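You operate a simulated robot arm through the tools that you are given. There is no shell and no other tool.

The job below is to be done with a simulated two-armed robot. You get a single attempt, and the scene is never put back.

## Task
Even out each pair of treads with one stroke on the higher read-out.
Fine: orange and cream, then pink and grey, then green and blue; put the dressing block back on its rest.

It is judged by the outcome, as a careful person would: the job done as asked, and still so three seconds after it is handed in. It fails if anything else is knocked over, pushed out of place, dropped, spilled or broken.

## Robot
Two 7-joint arms with fingered hands on one trunk that stands fixed in place. Base frame: the origin is at the foot of the trunk, x ahead of it, y to its left, z up. Readings come in mm, degrees, newtons and seconds.
The left shoulder is at [70, 139, 1083], the right one opposite. With the tool pointing down near the work surface each hand reaches from about 420 to 820 mm from the base axis, measured 20 degrees to its own side. Payload 3.9 kg a hand.
The tool frame of a hand sits at the grasp point between the pads (the TCP): z along the fingers, y along the line on which they close. The tips reach 29 mm beyond it. Largest opening 100 mm; the body of the gripper starts 34 mm behind the TCP. The gripper is a hand of 5 fingers: y runs from the thumb to the fingers, the wrist lies at [-15, -105, -177] in the tool frame, and closing takes about 1.5 s.
Orientation is that of the tool frame in the base frame, as [roll, pitch, yaw] about the fixed x, y, z axes, in that order (R = Rz(yaw) Ry(pitch) Rx(roll)). With the fingers straight down and the wrist toward the robot, the tool's x, y and z point along [0, 1, 0], [1, 0, 0] and [0, 0, -1] of the base frame.

## Interface
- The arms move only by the tool apply_moves. It takes "left_rows", "right_rows" or both (then of equal length, played together; a hand with none holds still); each is a list of rows, each an object (a shift or turn left out is 0, a gripper value left out holds the last) with "rot": the turn, a rotation vector about the tool's x, y, z in degrees, a list of three; "linear": the shift along the tool's x, y, z in mm, a list of three; "claw": the gripper command, from -1 (fully open) to 1 (shut), values between in proportion. In form: [{"rot": [rx, ry, rz], "linear": [dx, dy, dz], "claw": claw}, ...]. A call has 1 to 20 rows; each row shifts and turns the commanded pose from where the row before left it, along the tool's axes as they then stand. Rows are played at 5 a second. More than 50 mm and 8.6 degrees between two rows, or a gripper value outside its range, and nothing of the call is played. Where a pose cannot be reached the arm comes as near as it can. A force on the tool above 40 N (or 10 N above the force at the start of the call, whichever is more), or a blocked arm, ends the call early, and 0.2 s more pass. The fingers move at their own pace (about 153 mm/s each) and stop on an object; they squeeze with about 25 N. The grip force told is the motor's: it shows also when the fingers shut on nothing. Time passes only in rows, and 0.2 s behind the last, so rows that do not move let the fingers close. It gives the time, the measured TCP pose, the force on the tool (base axes), the opening and the grip force at its end, in the units of the frame above (readings bear some noise), with the torque about the TCP (base axes, N m) and any sound that the robot's microphone picked up.
- Cameras (640 x 400 px; columns grow to the right, rows downward): "scene" is now at [123.2, 33.3, 1386.8]; the picture's right is [0.41, -0.91, 0.00], its down [-0.67, -0.30, -0.68] and it looks along [0.62, 0.28, -0.73] (base axes); focal length 309 px, centre (320, 200). "left" rides on the left gripper at [-66, -86, -121] in its tool frame; the picture's right is [-0.76, -0.31, 0.58], its down [0.59, -0.70, 0.40] and it looks along [0.28, 0.64, 0.71] (tool axes); focal length 247 px, centre (320, 200). "right" rides on the right gripper at [66, -86, -121] in its tool frame; the picture's right is [-0.76, 0.31, -0.58], its down [-0.59, -0.70, 0.40] and it looks along [-0.28, 0.64, 0.71] (tool axes); focal length 247 px, centre (320, 200). There is no depth. A picture from a camera that has moved, and an enlarged one, comes with that camera's place and axes in the base frame and with its lens.
- get_image(camera): a new picture of that camera. The clock stands still meanwhile.
- raise_lower(by): slides the trunk up (or, below 0, down) by that many mm; the arms and the scene camera ride with it, the base frame stays. It gives what a move gives, with no picture.
- hand_shape(shape, hand): the hand has 5 fingers and takes this shape, open, in about a second: jaw (thumb against the fingers, like two jaws); tri (thumb and two fingers); tip (a fingertip pinch); poke (one finger out to press); point (the index stretched); flat (the hand flat); cup (the hand cupped); fist (a fist). The gripper value then closes the fingers along that shape, each until it touches; the sizes above hold for jaw. It gives what a move gives, with no picture.
- pan_tilt(pan, tilt): turns the head with the scene camera to pan (to the left, within 86 degrees either way) and tilt (down, from -29 to 69), counted from straight ahead of the robot. It gives what a move gives.
- zoom(camera, box): a new picture of the part [left, top, right, bottom] of that camera's present view, enlarged. The clock stands still meanwhile.
- hand_in(): hands the job in; it is judged then, once.

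Nothing tells you positions but the pictures and the camera data. Unless the task says otherwise, let go and move clear before handing in.

The tools are called as name(argument=value, ...) on one line, values as JSON. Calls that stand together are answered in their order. apply_moves: Moves the arms, as the interface text tells. Its arguments: {"type":"object","properties":{"left_rows":{"type":"array","items":{"type":"object","properties":{"rot":{"type":"array","items":{"type":"number"}},"linear":{"type":"array","items":{"type":"number"}},"claw":{"type":"number"}}}},"right_rows":{"type":"array","items":{"type":"object","properties":{"rot":{"type":"array","items":{"type":"number"}},"linear":{"type":"array","items":{"type":"number"}},"claw":{"type":"number"}}}}},"required":[]} The other tools are called the same way: raise_lower (by) slides the trunk up or down; hand_shape (shape, hand) gives the hand a shape; pan_tilt (pan, tilt) turns the head that bears the scene camera; get_image (camera) takes a picture; zoom (camera, box) takes an enlarged picture of a part of a camera's view; hand_in () hands the job in.

At the start:

```text
time_s: 0.0
left_position: [399.9, 445.2, 1113.4]
left_tcp_rot: [180.0, -0.1, 118.0]
left_contact_force: [0.9, 1.0, 0.0]
left_wrist_torque: [0.01, 0.02, -0.02]
left_gripper_width: 99.8
left_gripper_force: 0.1
left_shape: jaw
right_position: [511.4, -0.5, 1058.9]
right_tcp_rot: [179.9, 0.0, 117.9]
right_contact_force: [-0.1, 0.0, -0.8]
right_wrist_torque: [0.0, 0.04, -0.02]
right_gripper_width: 99.7
right_gripper_force: 0.0
right_shape: jaw
trunk travel left (down, up): [-725.0, 115.0]
head pan, tilt: [24.4, 47.3]
```

scene: 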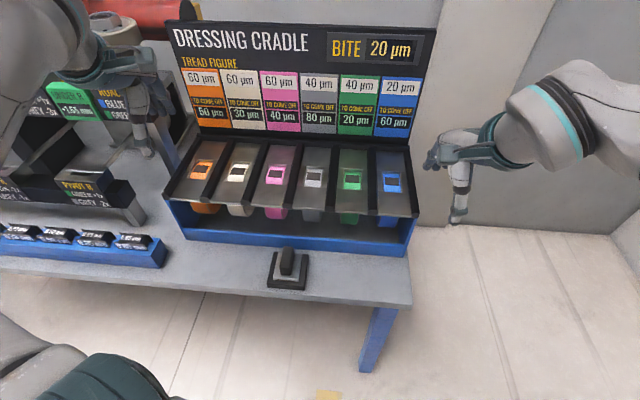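
right: 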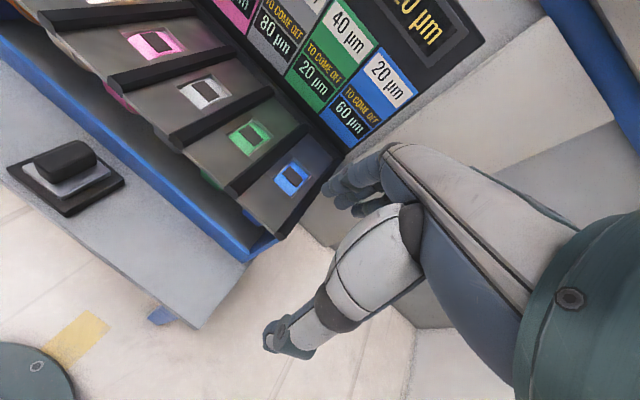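
left: 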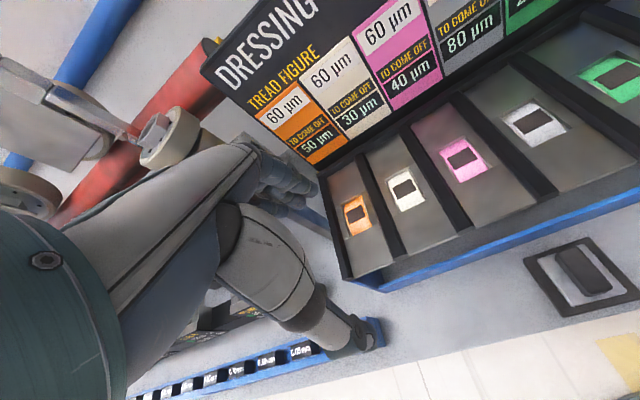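

I see a dressing cradle with six sloped treads, a sign with read-outs, a block on a rest, and more equipment to the left. I'll look closer at all the signs before moving anything.

zoom(camera="scene", box=[160, 15, 440, 145])

zoom(camera="scene", box=[160, 130, 440, 300])

zoom(camera="scene", box=[0, 60, 190, 280])

zoom(camera="left", box=[200, 0, 640, 300])

pan_tilt(pan=50, tilt=40)

get_image(camera="scene")

```text
2.29 times, centred on (300, 80) of scene
camera zoom: at [123.2, 33.3, 1386.8], right [0.41, -0.91, 0.0], down [-0.67, -0.3, -0.68], along [0.62, 0.28, -0.73], focal length 707 px, centre (366, 474)
```

zoom: 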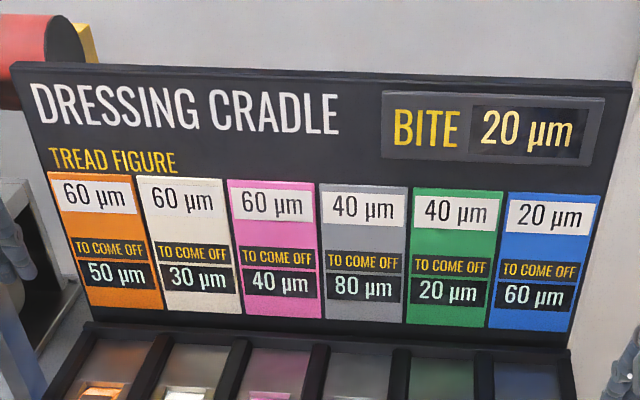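

```text
2.29 times, centred on (300, 215) of scene
camera zoom: at [123.2, 33.3, 1386.8], right [0.41, -0.91, 0.0], down [-0.67, -0.3, -0.68], along [0.62, 0.28, -0.73], focal length 707 px, centre (366, 166)
```

zoom: 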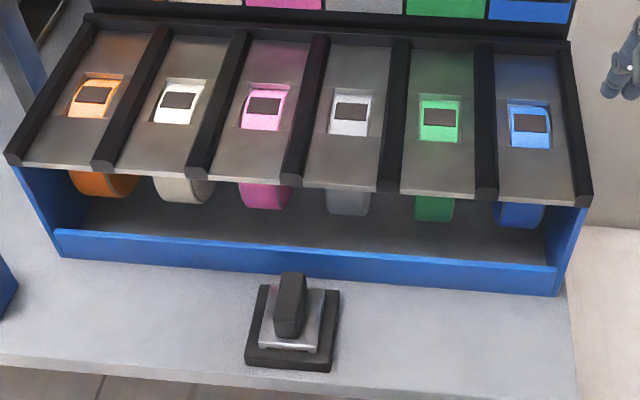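

```text
1.82 times, centred on (95, 170) of scene
camera zoom: at [123.2, 33.3, 1386.8], right [0.41, -0.91, 0.0], down [-0.67, -0.3, -0.68], along [0.62, 0.28, -0.73], focal length 562 px, centre (729, 254)
```

zoom: 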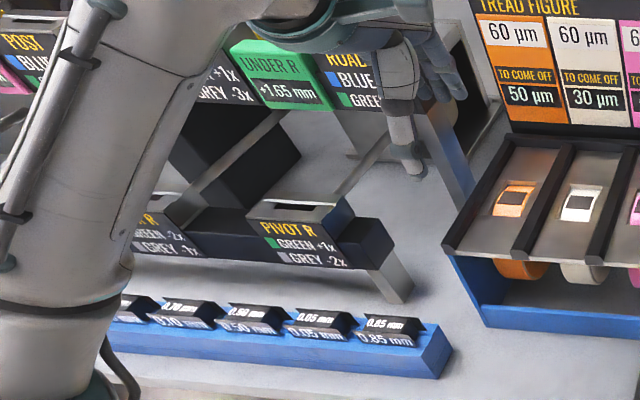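

```text
1.33 times, centred on (420, 150) of left
camera zoom: at [356.5, 347.6, 1233.4], right [0.08, -0.81, -0.58], down [-0.9, 0.19, -0.4], along [0.43, 0.55, -0.71], focal length 329 px, centre (187, 267)
```

zoom: 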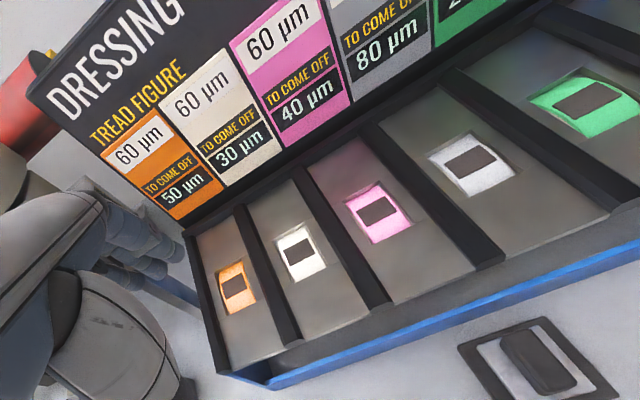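

```text
time_s: 0.9
left_position: [401.2, 445.0, 1113.3]
left_tcp_rot: [180.0, 0.0, 118.0]
left_contact_force: [0.1, 0.9, 0.0]
left_wrist_torque: [0.02, -0.01, 0.0]
left_gripper_width: 99.8
left_gripper_force: 0.0
left_shape: jaw
right_position: [511.0, -1.4, 1057.4]
right_tcp_rot: [179.9, 0.0, 118.1]
right_contact_force: [-0.1, -0.6, -0.2]
right_wrist_torque: [0.01, 0.03, -0.01]
right_gripper_width: 99.9
right_gripper_force: 0.1
right_shape: jaw
trunk travel left (down, up): [-725.0, 115.0]
head pan, tilt: [50.0, 40.0]
```

```text
taken
camera scene: at [105.6, 65.5, 1397.2], right [0.77, -0.64, 0.0], down [-0.41, -0.49, -0.77], along [0.49, 0.59, -0.64], focal length 309 px, centre (320, 200)
```

scene: 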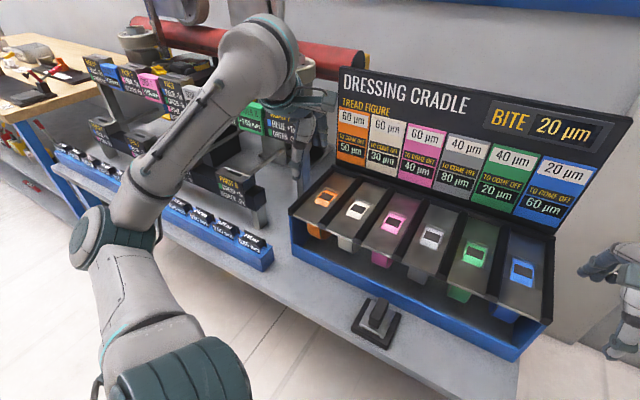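

The cradle sign shows two rows of numbers plus a "BITE" display, and there is a rig on the left with its own labels that could bear on this. I'll look at all of it closely before choosing which treads to stroke.

zoom(camera="scene", box=[40, 40, 200, 140])

zoom(camera="scene", box=[160, 90, 320, 280])

zoom(camera="scene", box=[330, 60, 630, 230])

pan_tilt(pan=75, tilt=35)

get_image(camera="scene")

```text
4.00 times, centred on (120, 90) of scene
camera zoom: at [105.6, 65.5, 1397.2], right [0.77, -0.64, 0.0], down [-0.41, -0.49, -0.77], along [0.49, 0.59, -0.64], focal length 1237 px, centre (1120, 640)
```

zoom: 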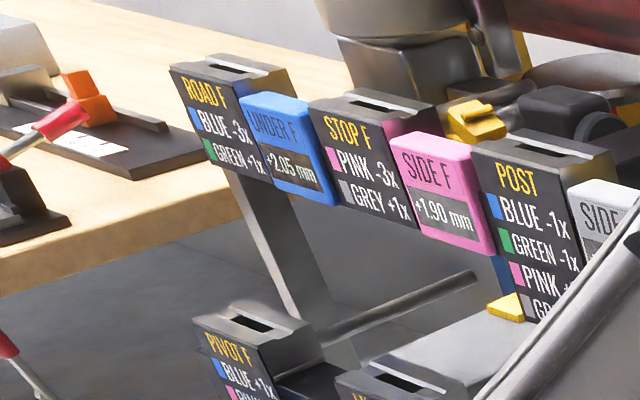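

```text
2.11 times, centred on (240, 185) of scene
camera zoom: at [105.6, 65.5, 1397.2], right [0.77, -0.64, 0.0], down [-0.41, -0.49, -0.77], along [0.49, 0.59, -0.64], focal length 651 px, centre (488, 232)
```

zoom: 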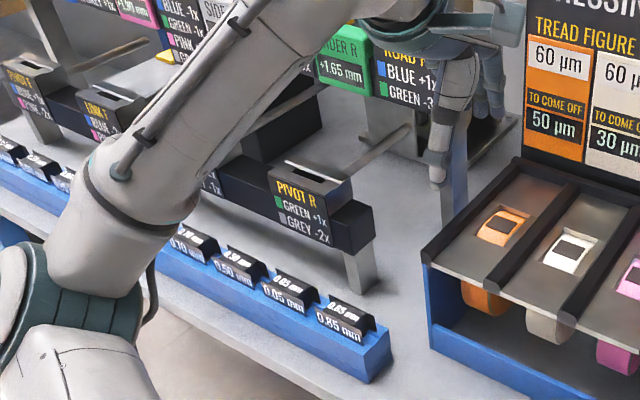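

```text
2.13 times, centred on (480, 145) of scene
camera zoom: at [105.6, 65.5, 1397.2], right [0.77, -0.64, 0.0], down [-0.41, -0.49, -0.77], along [0.49, 0.59, -0.64], focal length 660 px, centre (-21, 317)
```

zoom: 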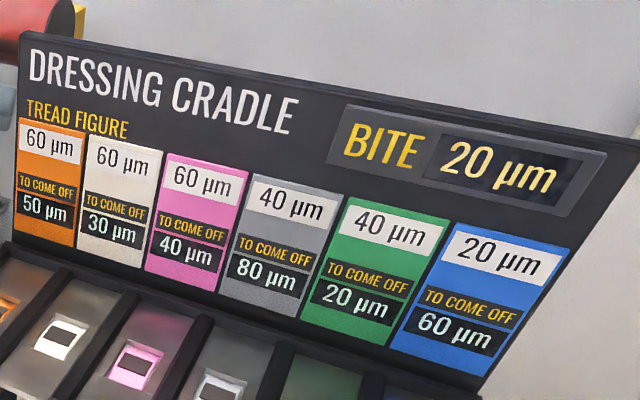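

```text
time_s: 1.8
left_position: [400.6, 445.6, 1111.2]
left_tcp_rot: [180.0, 0.0, 118.0]
left_contact_force: [-0.3, -0.8, -0.4]
left_wrist_torque: [0.0, 0.0, 0.02]
left_gripper_width: 100.1
left_gripper_force: 0.1
left_shape: jaw
right_position: [511.3, 0.3, 1058.5]
right_tcp_rot: [179.9, 0.0, 118.0]
right_contact_force: [-0.4, 0.0, 0.6]
right_wrist_torque: [0.02, 0.03, -0.01]
right_gripper_width: 99.6
right_gripper_force: 0.0
right_shape: jaw
trunk travel left (down, up): [-725.0, 115.0]
head pan, tilt: [75.0, 35.0]
```

```text
taken
camera scene: at [73.8, 85.5, 1404.8], right [0.97, -0.26, 0.0], down [-0.15, -0.55, -0.82], along [0.21, 0.79, -0.57], focal length 309 px, centre (320, 200)
```

scene: 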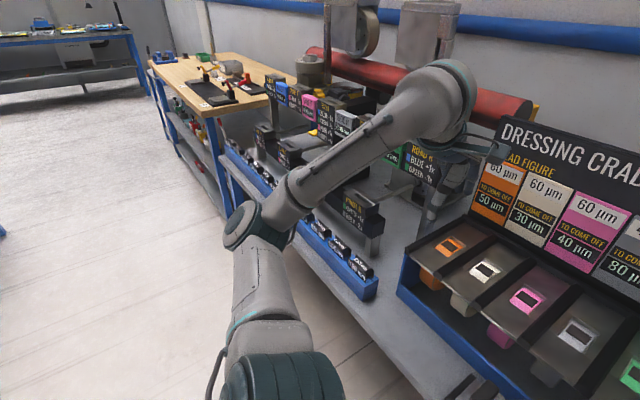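

The rig on the left looks like a separate coarse-shim stage, and the digital read-outs for this fine step are the "TO COME OFF" windows. In the pairs these are orange 50 > cream 30, grey 80 > pink 40, and blue 60 > green 20. The block's rest is at about (434, 256, 725). Next I'll measure the cradle from two camera heights.

pan_tilt(pan=25, tilt=50)

get_image(camera="scene")

zoom(camera="scene", box=[160, 110, 320, 210])

zoom(camera="scene", box=[280, 110, 440, 210])

zoom(camera="scene", box=[240, 190, 340, 290])

raise_lower(by=115)

get_image(camera="scene")

zoom(camera="scene", box=[160, 110, 320, 210])

zoom(camera="scene", box=[280, 110, 440, 210])

zoom(camera="scene", box=[240, 180, 340, 280])

```text
time_s: 3.0
left_position: [401.5, 445.8, 1112.7]
left_tcp_rot: [179.9, 0.0, 118.0]
left_contact_force: [-0.2, -0.1, 0.0]
left_wrist_torque: [0.01, 0.03, 0.0]
left_gripper_width: 99.9
left_gripper_force: 0.0
left_shape: jaw
right_position: [511.0, -1.8, 1057.7]
right_tcp_rot: [179.9, 0.0, 117.9]
right_contact_force: [0.0, -1.0, 0.8]
right_wrist_torque: [0.02, 0.03, -0.02]
right_gripper_width: 99.7
right_gripper_force: 0.1
right_shape: jaw
trunk travel left (down, up): [-725.0, 115.0]
head pan, tilt: [25.0, 50.0]
```

```text
taken
camera scene: at [120.7, 33.1, 1383.1], right [0.42, -0.91, 0.0], down [-0.69, -0.32, -0.64], along [0.58, 0.27, -0.77], focal length 309 px, centre (320, 200)
```

scene: 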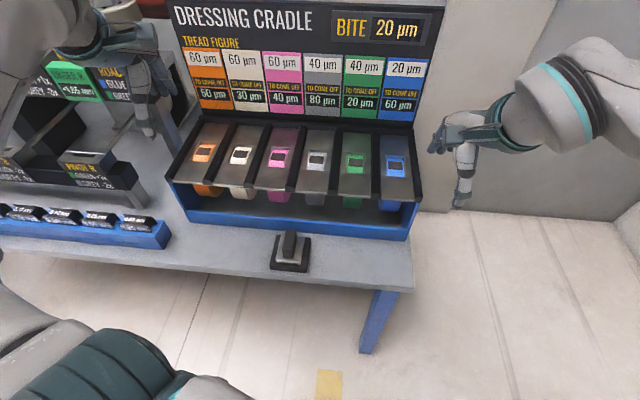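

```text
4.00 times, centred on (240, 160) of scene
camera zoom: at [120.7, 33.1, 1383.1], right [0.42, -0.91, 0.0], down [-0.69, -0.32, -0.64], along [0.58, 0.27, -0.77], focal length 1237 px, centre (640, 360)
```

zoom: 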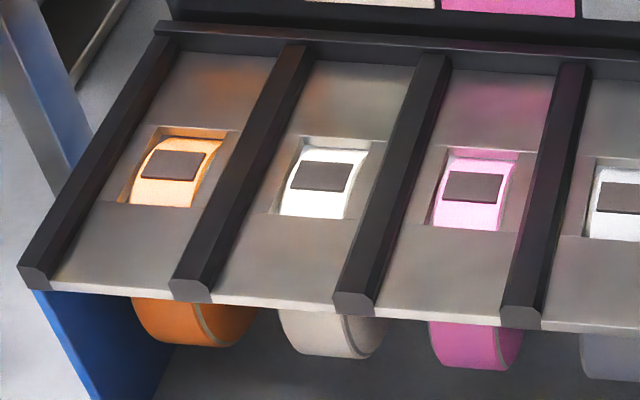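

```text
4.00 times, centred on (360, 160) of scene
camera zoom: at [120.7, 33.1, 1383.1], right [0.42, -0.91, 0.0], down [-0.69, -0.32, -0.64], along [0.58, 0.27, -0.77], focal length 1237 px, centre (160, 360)
```

zoom: 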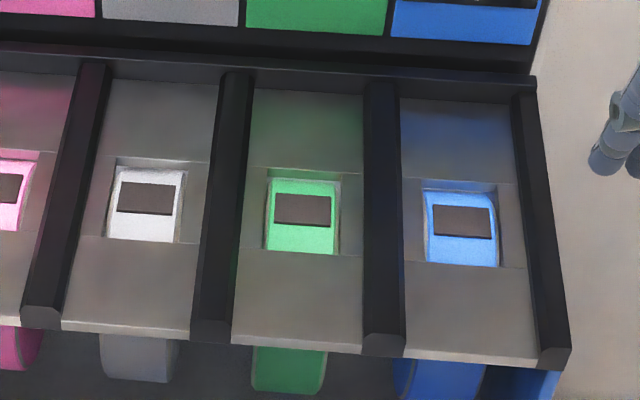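

```text
4.00 times, centred on (290, 240) of scene
camera zoom: at [120.7, 33.1, 1383.1], right [0.42, -0.91, 0.0], down [-0.69, -0.32, -0.64], along [0.58, 0.27, -0.77], focal length 1237 px, centre (440, 40)
```

zoom: 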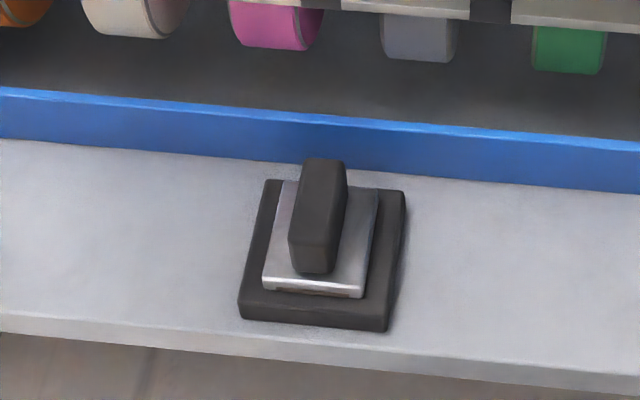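

```text
time_s: 4.4
left_position: [401.0, 444.9, 1227.4]
left_tcp_rot: [180.0, 0.1, 118.0]
left_contact_force: [0.2, 0.2, -0.3]
left_wrist_torque: [-0.02, -0.01, -0.02]
left_gripper_width: 99.7
left_gripper_force: 0.0
left_shape: jaw
right_position: [512.1, -0.1, 1172.4]
right_tcp_rot: [179.9, 0.0, 118.0]
right_contact_force: [-0.3, 0.1, 0.6]
right_wrist_torque: [0.03, 0.03, -0.02]
right_gripper_width: 99.7
right_gripper_force: 0.1
right_shape: jaw
trunk travel left (down, up): [-840.0, 0.0]
head pan, tilt: [25.0, 50.0]
```

```text
taken
camera scene: at [120.9, 33.1, 1498.0], right [0.42, -0.91, 0.0], down [-0.69, -0.32, -0.64], along [0.58, 0.27, -0.77], focal length 309 px, centre (320, 200)
```

scene: 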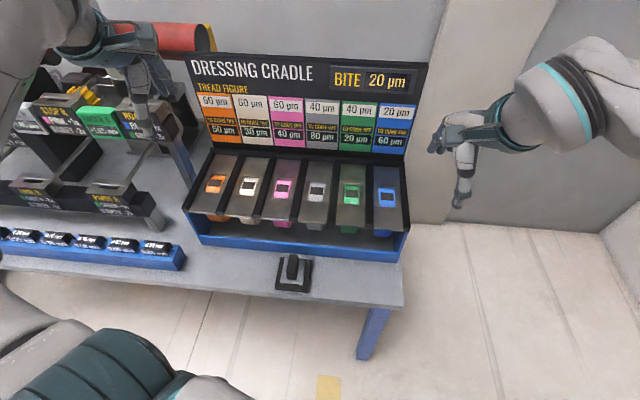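

```text
4.00 times, centred on (240, 160) of scene
camera zoom: at [120.9, 33.1, 1498.0], right [0.42, -0.91, 0.0], down [-0.69, -0.32, -0.64], along [0.58, 0.27, -0.77], focal length 1237 px, centre (640, 360)
```

zoom: 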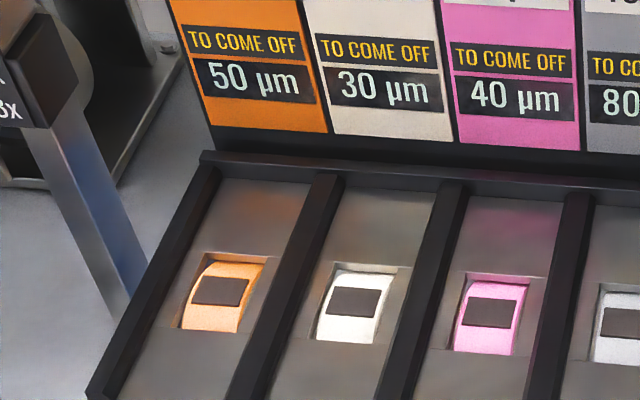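

```text
4.00 times, centred on (360, 160) of scene
camera zoom: at [120.9, 33.1, 1498.0], right [0.42, -0.91, 0.0], down [-0.69, -0.32, -0.64], along [0.58, 0.27, -0.77], focal length 1237 px, centre (160, 360)
```

zoom: 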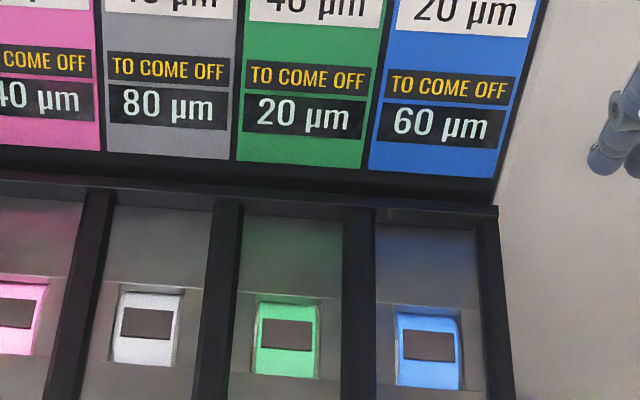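

```text
4.00 times, centred on (290, 230) of scene
camera zoom: at [120.9, 33.1, 1498.0], right [0.42, -0.91, 0.0], down [-0.69, -0.32, -0.64], along [0.58, 0.27, -0.77], focal length 1237 px, centre (440, 80)
```

zoom: 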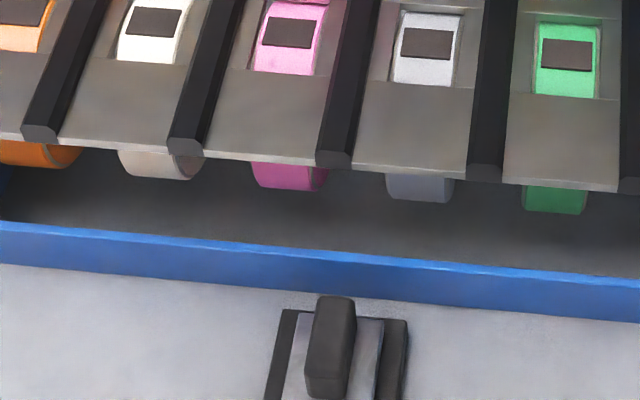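

The deck turns out to be flat, at z≈867, with lanes running at about 19.6° yaw. The orange tread is at about (531, 546) and the blue one at about (690, 98). I'll check how the hand looks and get a closer view of the block before gripping.

zoom(camera="scene", box=[420, 20, 640, 220])

zoom(camera="scene", box=[40, 0, 220, 160])

get_image(camera="left")

get_image(camera="right")

zoom(camera="scene", box=[250, 240, 340, 300])

```text
2.00 times, centred on (530, 120) of scene
camera zoom: at [120.9, 33.1, 1498.0], right [0.42, -0.91, 0.0], down [-0.69, -0.32, -0.64], along [0.58, 0.27, -0.77], focal length 618 px, centre (-100, 360)
```

zoom: 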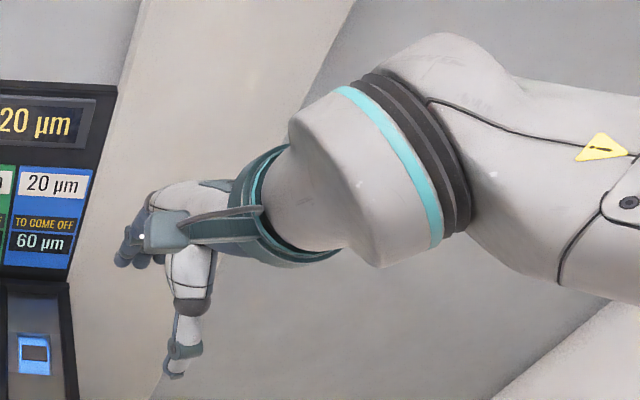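

```text
2.50 times, centred on (130, 80) of scene
camera zoom: at [120.9, 33.1, 1498.0], right [0.42, -0.91, 0.0], down [-0.69, -0.32, -0.64], along [0.58, 0.27, -0.77], focal length 773 px, centre (795, 500)
```

zoom: 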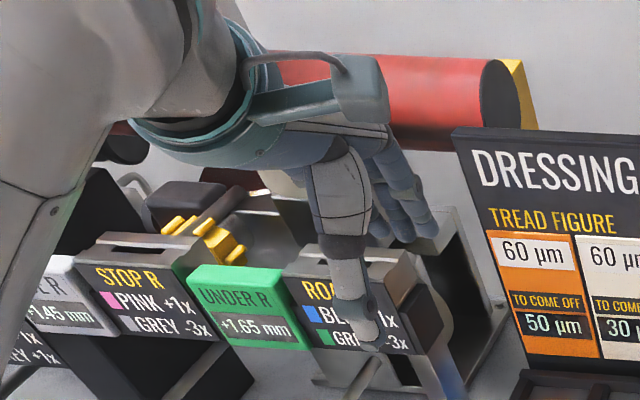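

```text
taken
camera left: at [356.7, 347.6, 1348.3], right [0.08, -0.81, -0.58], down [-0.9, 0.19, -0.4], along [0.43, 0.55, -0.71], focal length 247 px, centre (320, 200)
```

left: 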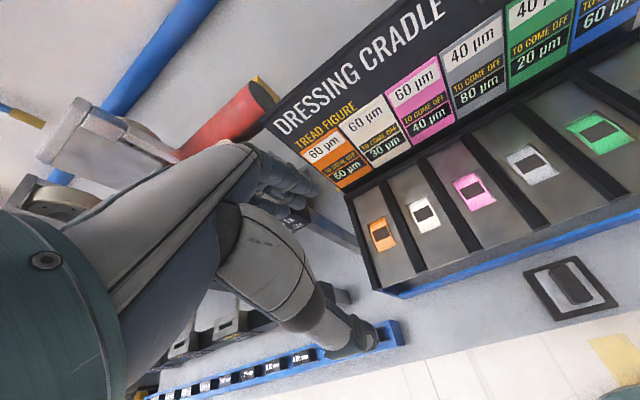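

```text
taken
camera right: at [404.4, 16.6, 1294.5], right [0.63, -0.53, 0.58], down [-0.34, -0.85, -0.4], along [0.7, 0.05, -0.71], focal length 247 px, centre (320, 200)
```

right: 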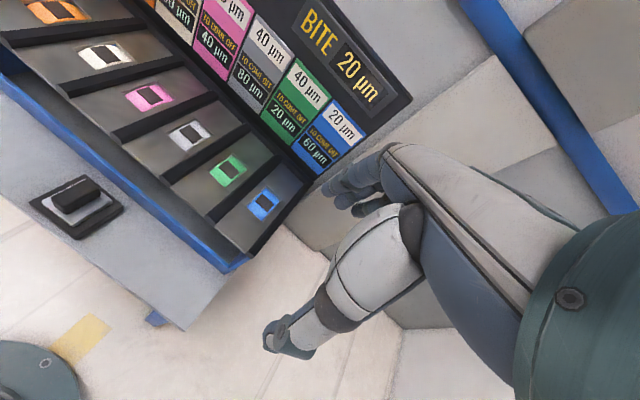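

```text
6.67 times, centred on (295, 270) of scene
camera zoom: at [120.9, 33.1, 1498.0], right [0.42, -0.91, 0.0], down [-0.69, -0.32, -0.64], along [0.58, 0.27, -0.77], focal length 2062 px, centre (487, -267)
```

zoom: 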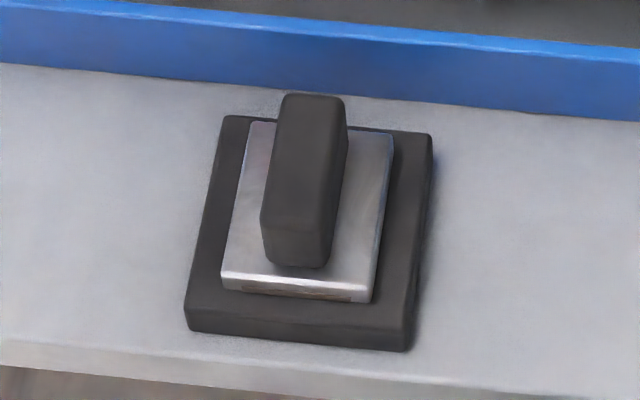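

The block's plate is about 60×70 mm with a handle of about 25×52×40 mm, and its top is at z≈775. I'll lower the trunk again, try the "tri" shape for a slim grip, and turn the left hand toward the lane direction.

raise_lower(by=-115)

hand_shape(hand="left", shape="tri")

get_image(camera="left")

apply_moves(left_rows=[{"claw": 1}, {"claw": 1}, {"claw": 1}, {"claw": 1}, {"claw": 1}, {"claw": 1}, {"claw": 1}, {"claw": 1}, {"claw": 1}])

get_image(camera="left")

hand_shape(hand="left", shape="jaw")

apply_moves(left_rows=[{"claw": 1}, {"claw": 1}, {"claw": 1}, {"claw": 1}, {"claw": 1}, {"claw": 1}, {"claw": 1}, {"claw": 1}, {"claw": 1}])

get_image(camera="left")

```text
time_s: 5.9
left_position: [400.4, 445.6, 1114.0]
left_tcp_rot: [180.0, 0.0, 118.0]
left_contact_force: [-0.1, 0.8, -0.1]
left_wrist_torque: [-0.02, -0.01, 0.0]
left_gripper_width: 99.8
left_gripper_force: 0.1
left_shape: jaw
right_position: [509.9, -0.1, 1057.7]
right_tcp_rot: [179.9, 0.0, 118.0]
right_contact_force: [-0.3, -0.3, 0.9]
right_wrist_torque: [0.0, 0.0, -0.01]
right_gripper_width: 100.0
right_gripper_force: 0.2
right_shape: jaw
trunk travel left (down, up): [-725.0, 115.0]
head pan, tilt: [25.0, 50.0]
```

```text
time_s: 6.8
left_position: [401.5, 444.9, 1112.8]
left_tcp_rot: [180.0, 0.0, 118.1]
left_contact_force: [-0.3, -0.1, 0.2]
left_wrist_torque: [-0.01, 0.02, 0.02]
left_gripper_width: 99.9
left_gripper_force: 0.0
left_shape: tri
right_position: [511.1, -0.8, 1059.8]
right_tcp_rot: [179.9, 0.0, 117.9]
right_contact_force: [-0.3, -0.7, -0.2]
right_wrist_torque: [0.0, 0.02, 0.0]
right_gripper_width: 100.0
right_gripper_force: 0.1
right_shape: jaw
trunk travel left (down, up): [-725.0, 115.0]
head pan, tilt: [25.0, 50.0]
```

```text
taken
camera left: at [356.5, 347.6, 1233.4], right [0.08, -0.81, -0.58], down [-0.9, 0.19, -0.4], along [0.43, 0.55, -0.71], focal length 247 px, centre (320, 200)
```

left: 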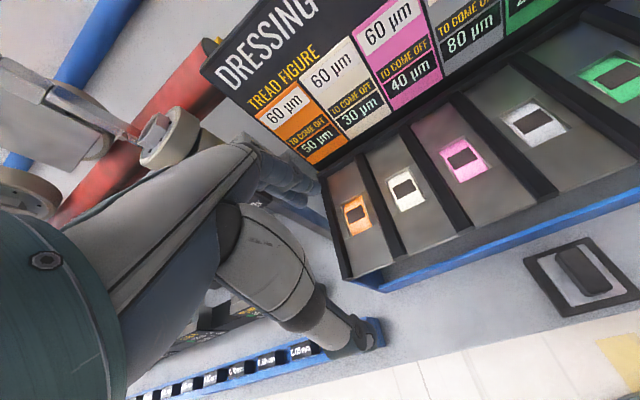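

```text
time_s: 8.8
left_position: [400.2, 445.7, 1114.1]
left_tcp_rot: [-180.0, 0.0, 118.0]
left_contact_force: [1.0, 0.5, -0.3]
left_wrist_torque: [-0.01, 0.0, 0.01]
left_gripper_width: 0.0
left_gripper_force: 24.9
left_shape: tri
right_position: [511.9, -0.2, 1058.4]
right_tcp_rot: [179.9, 0.0, 118.0]
right_contact_force: [-0.1, -0.2, -1.2]
right_wrist_torque: [-0.02, 0.01, -0.01]
right_gripper_width: 99.7
right_gripper_force: 0.0
right_shape: jaw
trunk travel left (down, up): [-725.0, 115.0]
head pan, tilt: [25.0, 50.0]
```

```text
taken
camera left: at [356.5, 347.6, 1233.4], right [0.08, -0.81, -0.58], down [-0.9, 0.19, -0.4], along [0.43, 0.55, -0.71], focal length 247 px, centre (320, 200)
```

left: 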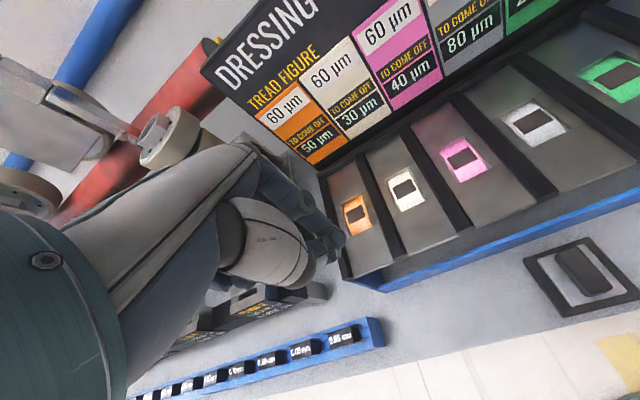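

```text
time_s: 9.7
left_position: [400.6, 445.5, 1112.7]
left_tcp_rot: [-180.0, 0.1, 118.0]
left_contact_force: [-0.3, 1.0, 0.7]
left_wrist_torque: [0.0, 0.01, 0.01]
left_gripper_width: 99.9
left_gripper_force: 0.1
left_shape: jaw
right_position: [511.3, 0.7, 1058.6]
right_tcp_rot: [179.9, 0.0, 118.0]
right_contact_force: [-1.0, -0.4, -0.2]
right_wrist_torque: [0.04, 0.01, 0.0]
right_gripper_width: 99.8
right_gripper_force: 0.1
right_shape: jaw
trunk travel left (down, up): [-725.0, 115.0]
head pan, tilt: [25.0, 50.0]
```

```text
time_s: 11.7
left_position: [401.1, 445.4, 1114.2]
left_tcp_rot: [179.9, -0.1, 118.0]
left_contact_force: [-0.1, 0.3, 0.0]
left_wrist_torque: [0.01, -0.02, 0.0]
left_gripper_width: 0.1
left_gripper_force: 24.5
left_shape: jaw
right_position: [511.4, -0.3, 1058.6]
right_tcp_rot: [179.9, 0.0, 118.0]
right_contact_force: [0.5, 0.3, -0.8]
right_wrist_torque: [0.0, -0.01, -0.02]
right_gripper_width: 99.6
right_gripper_force: 0.1
right_shape: jaw
trunk travel left (down, up): [-725.0, 115.0]
head pan, tilt: [25.0, 50.0]
```

```text
taken
camera left: at [356.5, 347.6, 1233.4], right [0.08, -0.81, -0.58], down [-0.9, 0.19, -0.4], along [0.43, 0.55, -0.71], focal length 247 px, centre (320, 200)
```

left: 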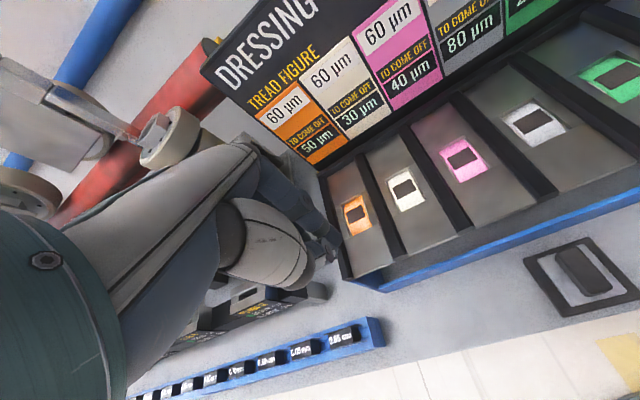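

The closed fingertips meet where the TCP should be, so the hand model checks out. Now I'll turn the left hand, in free air, so that it closes across the handle's narrow side (yaw ≈ 20°), and check that the pose is reachable.

apply_moves(left_rows=[{"rot": [0, 0, 8.2], "claw": -1}, {"rot": [0, 0, 8.2]}, {"rot": [0, 0, 8.2]}, {"rot": [0, 0, 8.2]}, {"rot": [0, 0, 8.2]}, {"rot": [0, 0, 8.2]}, {"rot": [0, 0, 8.2]}, {"rot": [0, 0, 8.2]}, {"rot": [0, 0, 8.2]}, {"rot": [0, 0, 8.2]}, {"rot": [0, 0, 8.2]}, {"rot": [0, 0, 8.2]}, {}])

get_image(camera="scene")

get_image(camera="left")

```text
time_s: 14.5
left_position: [400.2, 445.7, 1112.7]
left_tcp_rot: [-180.0, 0.0, 19.5]
left_contact_force: [-0.7, 0.0, -1.1]
left_wrist_torque: [0.01, 0.01, 0.0]
left_gripper_width: 99.8
left_gripper_force: 0.0
left_shape: jaw
right_position: [511.3, -0.8, 1059.2]
right_tcp_rot: [179.9, -0.1, 118.1]
right_contact_force: [-1.0, -0.8, 0.7]
right_wrist_torque: [0.0, -0.03, -0.02]
right_gripper_width: 99.8
right_gripper_force: 0.1
right_shape: jaw
trunk travel left (down, up): [-725.0, 115.0]
head pan, tilt: [25.0, 50.0]
```

```text
taken
camera scene: at [120.4, 33.1, 1383.1], right [0.42, -0.91, 0.0], down [-0.69, -0.32, -0.64], along [0.58, 0.27, -0.77], focal length 309 px, centre (320, 200)
```

scene: 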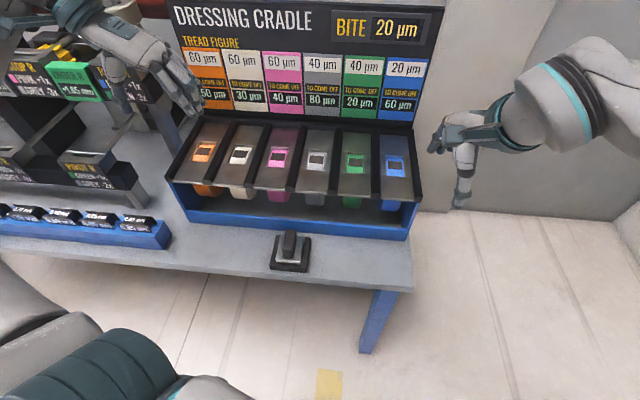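

```text
taken
camera left: at [310.7, 505.1, 1232.9], right [-0.82, 0.04, -0.58], down [0.32, 0.86, -0.4], along [0.48, -0.51, -0.71], focal length 247 px, centre (320, 200)
```

left: 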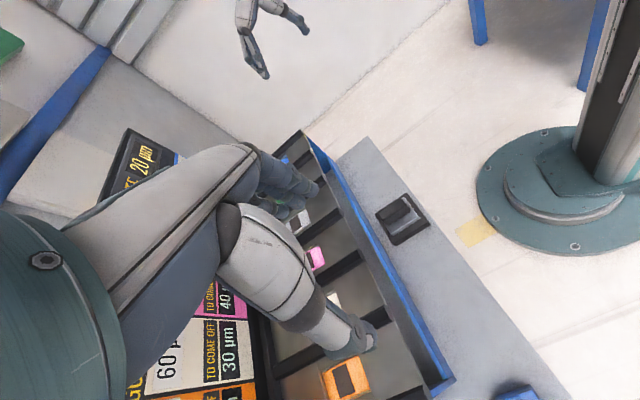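

The hand is at yaw 19.5°, and its tool x now runs along the lanes. Next I'll test the far end of the orange lane, well above the deck.

apply_moves(left_rows=[{"linear": [28, -6, 8]}, {"linear": [28, -6, 8]}, {"linear": [28, -6, 8]}, {"linear": [28, -6, 12]}, {"linear": [28, -6, 12]}, {"linear": [28, -6, 15]}, {"linear": [28, -6, 15]}, {"linear": [27, -9, 25]}, {}, {}])

get_image(camera="scene")

get_image(camera="left")

```text
time_s: 16.7
left_position: [536.2, 532.9, 1014.5]
left_tcp_rot: [180.0, 0.0, 19.6]
left_contact_force: [-0.8, -0.1, -0.3]
left_wrist_torque: [-0.01, 0.01, -0.01]
left_gripper_width: 99.9
left_gripper_force: 0.1
left_shape: jaw
left hand out of reach, approached as far as the arm can: row 6, 7, 8
right_position: [511.1, 0.0, 1058.4]
right_tcp_rot: [180.0, 0.0, 118.0]
right_contact_force: [-0.9, -0.4, 0.5]
right_wrist_torque: [-0.01, 0.01, -0.02]
right_gripper_width: 99.9
right_gripper_force: 0.0
right_shape: jaw
trunk travel left (down, up): [-725.0, 115.0]
head pan, tilt: [25.0, 50.0]
```

```text
taken
camera scene: at [121.0, 33.1, 1383.0], right [0.42, -0.91, 0.0], down [-0.69, -0.32, -0.64], along [0.58, 0.27, -0.77], focal length 309 px, centre (320, 200)
```

scene: 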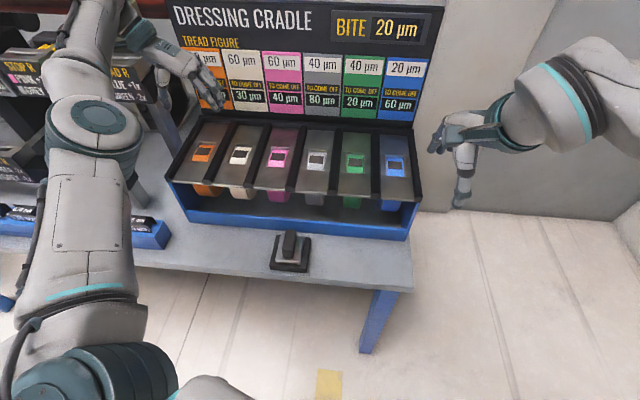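

```text
taken
camera left: at [446.9, 593.1, 1135.0], right [-0.82, 0.04, -0.58], down [0.32, 0.86, -0.4], along [0.48, -0.51, -0.71], focal length 247 px, centre (320, 200)
```

left: 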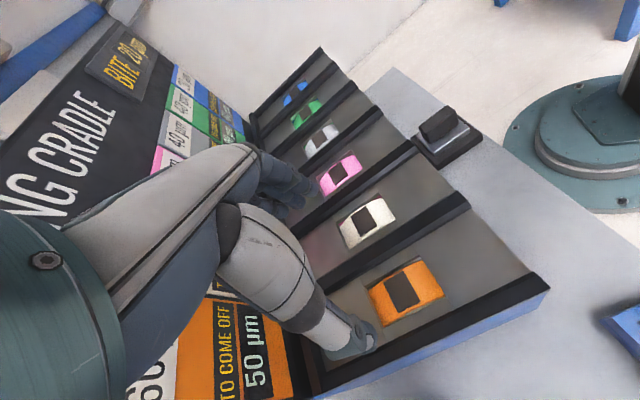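

The orange lane's far end is out of reach at this yaw. With the wrist toward the robot (yaw ≈ 109.6°, closing along the handle's length) it should reach easily. I'll move back above the rest and turn the hand that way, using the slimmer "tri" shape.

apply_moves(left_rows=[{"linear": [-22, 28, 0]}, {"linear": [-22, 28, 0]}, {"linear": [-22, 28, 0]}, {"linear": [-22, 28, 0]}, {"linear": [-22, 28, 0]}, {"linear": [-22, 28, 0]}, {"linear": [-22, 28, 0]}, {"linear": [-22, 28, 0]}, {"rot": [0, 0, -8.2]}, {"rot": [0, 0, -8.2]}, {"rot": [0, 0, -8.2]}, {"rot": [0, 0, -8.2]}, {"rot": [0, 0, -8.2]}, {"rot": [0, 0, -8.2]}, {"rot": [0, 0, -8.2]}, {"rot": [0, 0, -8.2]}, {"rot": [0, 0, -8.2]}, {"rot": [0, 0, -8.2]}])

hand_shape(hand="left", shape="tri")

get_image(camera="scene")

get_image(camera="left")

```text
time_s: 20.5
left_position: [445.7, 261.0, 1015.6]
left_tcp_rot: [179.9, -0.1, 101.7]
left_contact_force: [0.6, 0.6, 0.0]
left_wrist_torque: [0.0, -0.02, -0.02]
left_gripper_width: 100.0
left_gripper_force: 0.1
left_shape: jaw
right_position: [510.8, -0.3, 1058.4]
right_tcp_rot: [179.8, 0.1, 118.0]
right_contact_force: [-0.3, 1.1, 0.0]
right_wrist_torque: [0.03, 0.02, 0.02]
right_gripper_width: 99.8
right_gripper_force: 0.0
right_shape: jaw
trunk travel left (down, up): [-725.0, 115.0]
head pan, tilt: [25.0, 50.0]
```

```text
time_s: 21.4
left_position: [445.5, 262.3, 1014.9]
left_tcp_rot: [-180.0, 0.0, 101.5]
left_contact_force: [-0.6, -0.3, 0.8]
left_wrist_torque: [-0.03, 0.01, 0.0]
left_gripper_width: 99.8
left_gripper_force: 0.2
left_shape: tri
right_position: [511.2, 0.8, 1059.2]
right_tcp_rot: [179.9, -0.1, 117.9]
right_contact_force: [-0.5, -0.8, 0.3]
right_wrist_torque: [0.02, 0.02, 0.0]
right_gripper_width: 99.9
right_gripper_force: 0.0
right_shape: jaw
trunk travel left (down, up): [-725.0, 115.0]
head pan, tilt: [25.0, 50.0]
```

```text
taken
camera scene: at [120.7, 33.0, 1383.0], right [0.42, -0.91, 0.0], down [-0.69, -0.32, -0.64], along [0.58, 0.27, -0.77], focal length 309 px, centre (320, 200)
```

scene: 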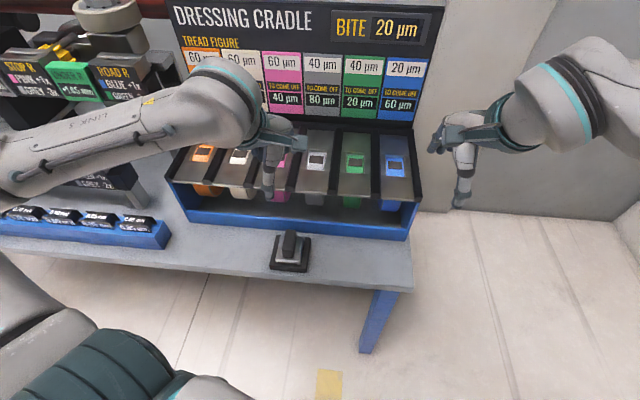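

```text
taken
camera left: at [375.5, 180.5, 1135.6], right [-0.15, -0.8, -0.58], down [-0.81, 0.44, -0.4], along [0.57, 0.41, -0.71], focal length 247 px, centre (320, 200)
```

left: 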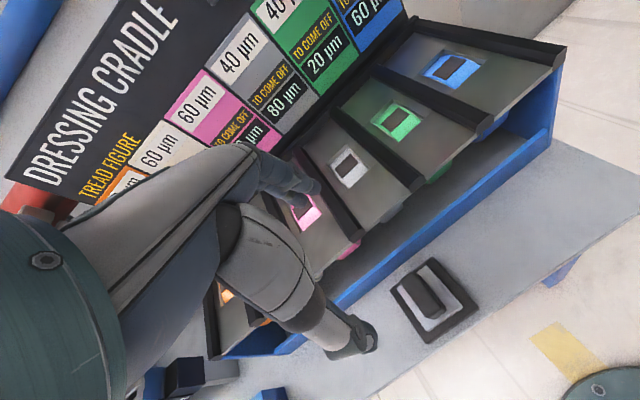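

I'm above the rest now. I'll zoom in on the block to get its exact position and yaw.

zoom(camera="left", box=[360, 240, 520, 360])

zoom(camera="scene", box=[250, 220, 330, 280])

```text
3.33 times, centred on (440, 300) of left
camera zoom: at [375.5, 180.5, 1135.6], right [-0.15, -0.8, -0.58], down [-0.81, 0.44, -0.4], along [0.57, 0.41, -0.71], focal length 823 px, centre (-80, -133)
```

zoom: 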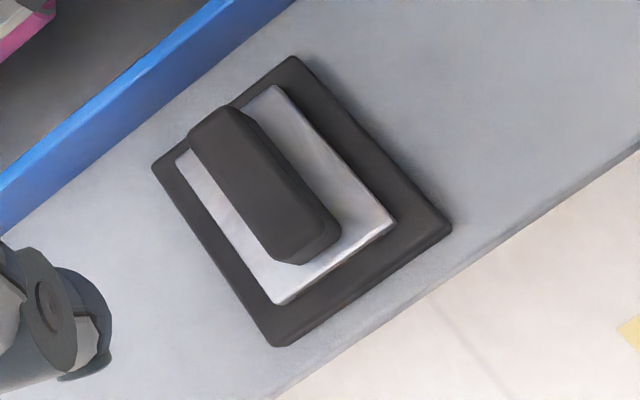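

```text
6.67 times, centred on (290, 250) of scene
camera zoom: at [120.7, 33.0, 1383.0], right [0.42, -0.91, 0.0], down [-0.69, -0.32, -0.64], along [0.58, 0.27, -0.77], focal length 2062 px, centre (520, -133)
```

zoom: 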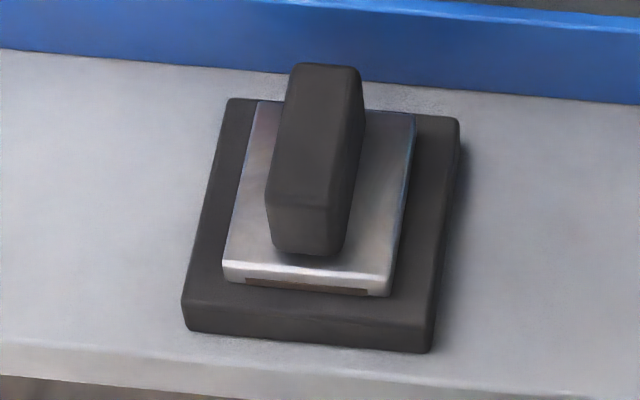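

The block centre is at about (445, 261) with yaw ≈ 19°, aligned with the cradle. I'll turn the last few degrees and come down over the handle to TCP z≈800 for a check.

apply_moves(left_rows=[{"rot": [0, 0, -7.4]}, {"linear": [0, 0, 36]}, {"linear": [0, 0, 36]}, {"linear": [0, 0, 36]}, {"linear": [0, 0, 36]}, {"linear": [0, 0, 36]}, {"linear": [0, 0, 35]}, {}])

get_image(camera="left")

zoom(camera="scene", box=[200, 160, 360, 290])

get_image(camera="right")

```text
time_s: 23.2
left_position: [446.0, 259.9, 798.9]
left_tcp_rot: [179.8, 0.0, 109.0]
left_contact_force: [-0.8, 0.4, 0.6]
left_wrist_torque: [0.0, 0.03, 0.02]
left_gripper_width: 100.1
left_gripper_force: 0.0
left_shape: tri
right_position: [511.6, 1.1, 1059.1]
right_tcp_rot: [179.8, 0.0, 118.1]
right_contact_force: [-0.2, 1.2, -0.8]
right_wrist_torque: [0.01, 0.0, 0.02]
right_gripper_width: 99.7
right_gripper_force: 0.1
right_shape: jaw
trunk travel left (down, up): [-725.0, 115.0]
head pan, tilt: [25.0, 50.0]
```

```text
taken
camera left: at [387.5, 170.6, 917.8], right [-0.04, -0.82, -0.58], down [-0.86, 0.33, -0.4], along [0.51, 0.48, -0.71], focal length 247 px, centre (320, 200)
```

left: 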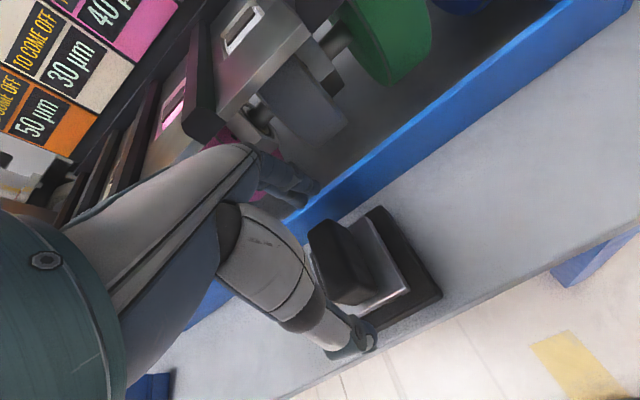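

```text
3.08 times, centred on (280, 225) of scene
camera zoom: at [119.9, 32.9, 1383.1], right [0.42, -0.91, 0.0], down [-0.69, -0.32, -0.64], along [0.58, 0.27, -0.77], focal length 952 px, centre (443, 123)
```

zoom: 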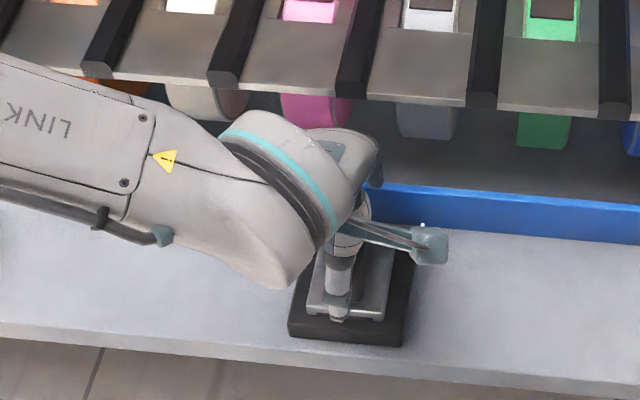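

```text
taken
camera right: at [403.5, 16.5, 1179.9], right [0.62, -0.53, 0.58], down [-0.34, -0.85, -0.4], along [0.7, 0.05, -0.71], focal length 247 px, centre (320, 200)
```

right: 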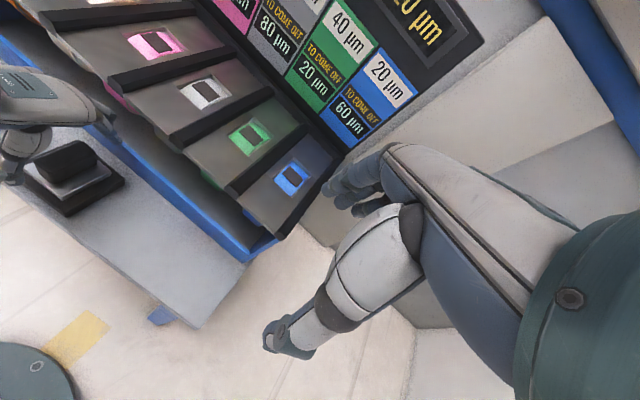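

zoom(camera="right", box=[0, 60, 160, 220])

zoom(camera="left", box=[230, 140, 450, 370])

```text
2.50 times, centred on (80, 140) of right
camera zoom: at [403.5, 16.5, 1179.9], right [0.62, -0.53, 0.58], down [-0.34, -0.85, -0.4], along [0.7, 0.05, -0.71], focal length 617 px, centre (920, 350)
```

zoom: 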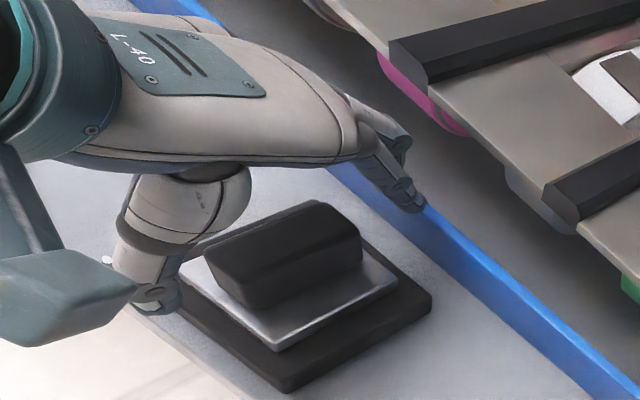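

```text
1.74 times, centred on (340, 255) of left
camera zoom: at [387.5, 170.6, 917.8], right [-0.04, -0.82, -0.58], down [-0.86, 0.33, -0.4], along [0.51, 0.48, -0.71], focal length 430 px, centre (285, 104)
```

zoom: 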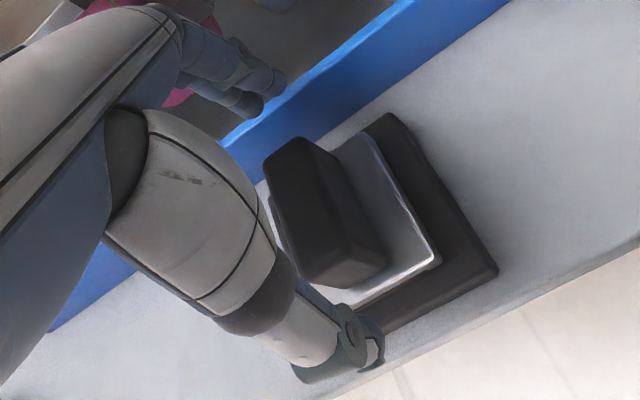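

The thumb and fingers straddle the handle. I'll come down to TCP z≈770 and close gently, with force-limited stops.

apply_moves(left_rows=[{"linear": [0, 0, 10]}, {"linear": [0, 0, 10]}, {"linear": [0, 0, 9]}, {}])

zoom(camera="right", box=[0, 60, 160, 220])

zoom(camera="left", box=[230, 140, 450, 370])

```text
time_s: 24.2
left_position: [445.8, 262.5, 770.9]
left_tcp_rot: [180.0, 0.1, 109.0]
left_contact_force: [-0.1, -0.1, 0.0]
left_wrist_torque: [-0.02, 0.01, 0.02]
left_gripper_width: 100.0
left_gripper_force: 0.0
left_shape: tri
right_position: [511.0, -0.5, 1059.8]
right_tcp_rot: [179.9, 0.0, 118.0]
right_contact_force: [0.0, 0.1, 0.0]
right_wrist_torque: [-0.02, -0.01, -0.02]
right_gripper_width: 100.0
right_gripper_force: 0.0
right_shape: jaw
trunk travel left (down, up): [-725.0, 115.0]
head pan, tilt: [25.0, 50.0]
```

```text
2.50 times, centred on (80, 140) of right
camera zoom: at [404.0, 16.5, 1179.7], right [0.63, -0.53, 0.58], down [-0.34, -0.85, -0.4], along [0.7, 0.05, -0.71], focal length 617 px, centre (920, 350)
```

zoom: 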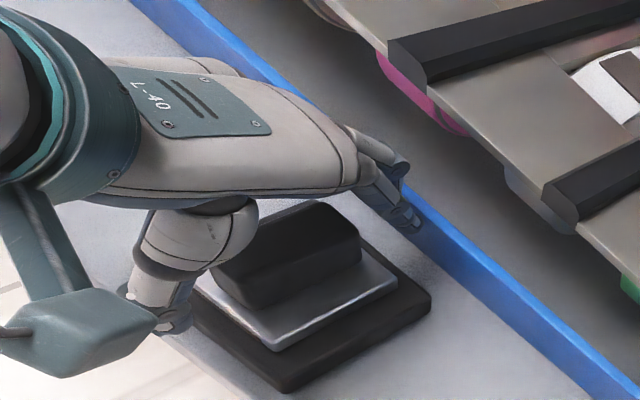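

```text
1.74 times, centred on (340, 255) of left
camera zoom: at [387.2, 172.6, 891.5], right [-0.04, -0.82, -0.58], down [-0.86, 0.33, -0.4], along [0.51, 0.48, -0.71], focal length 430 px, centre (285, 104)
```

zoom: 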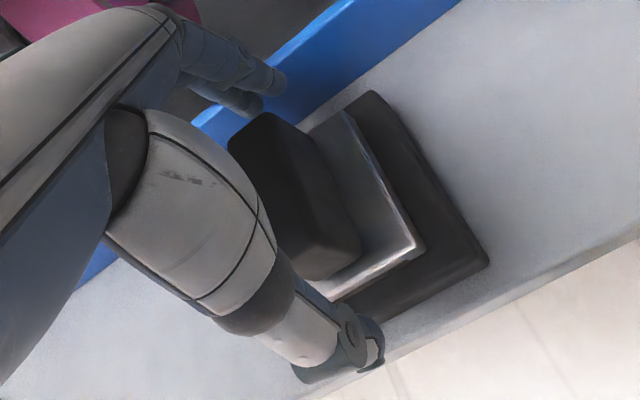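

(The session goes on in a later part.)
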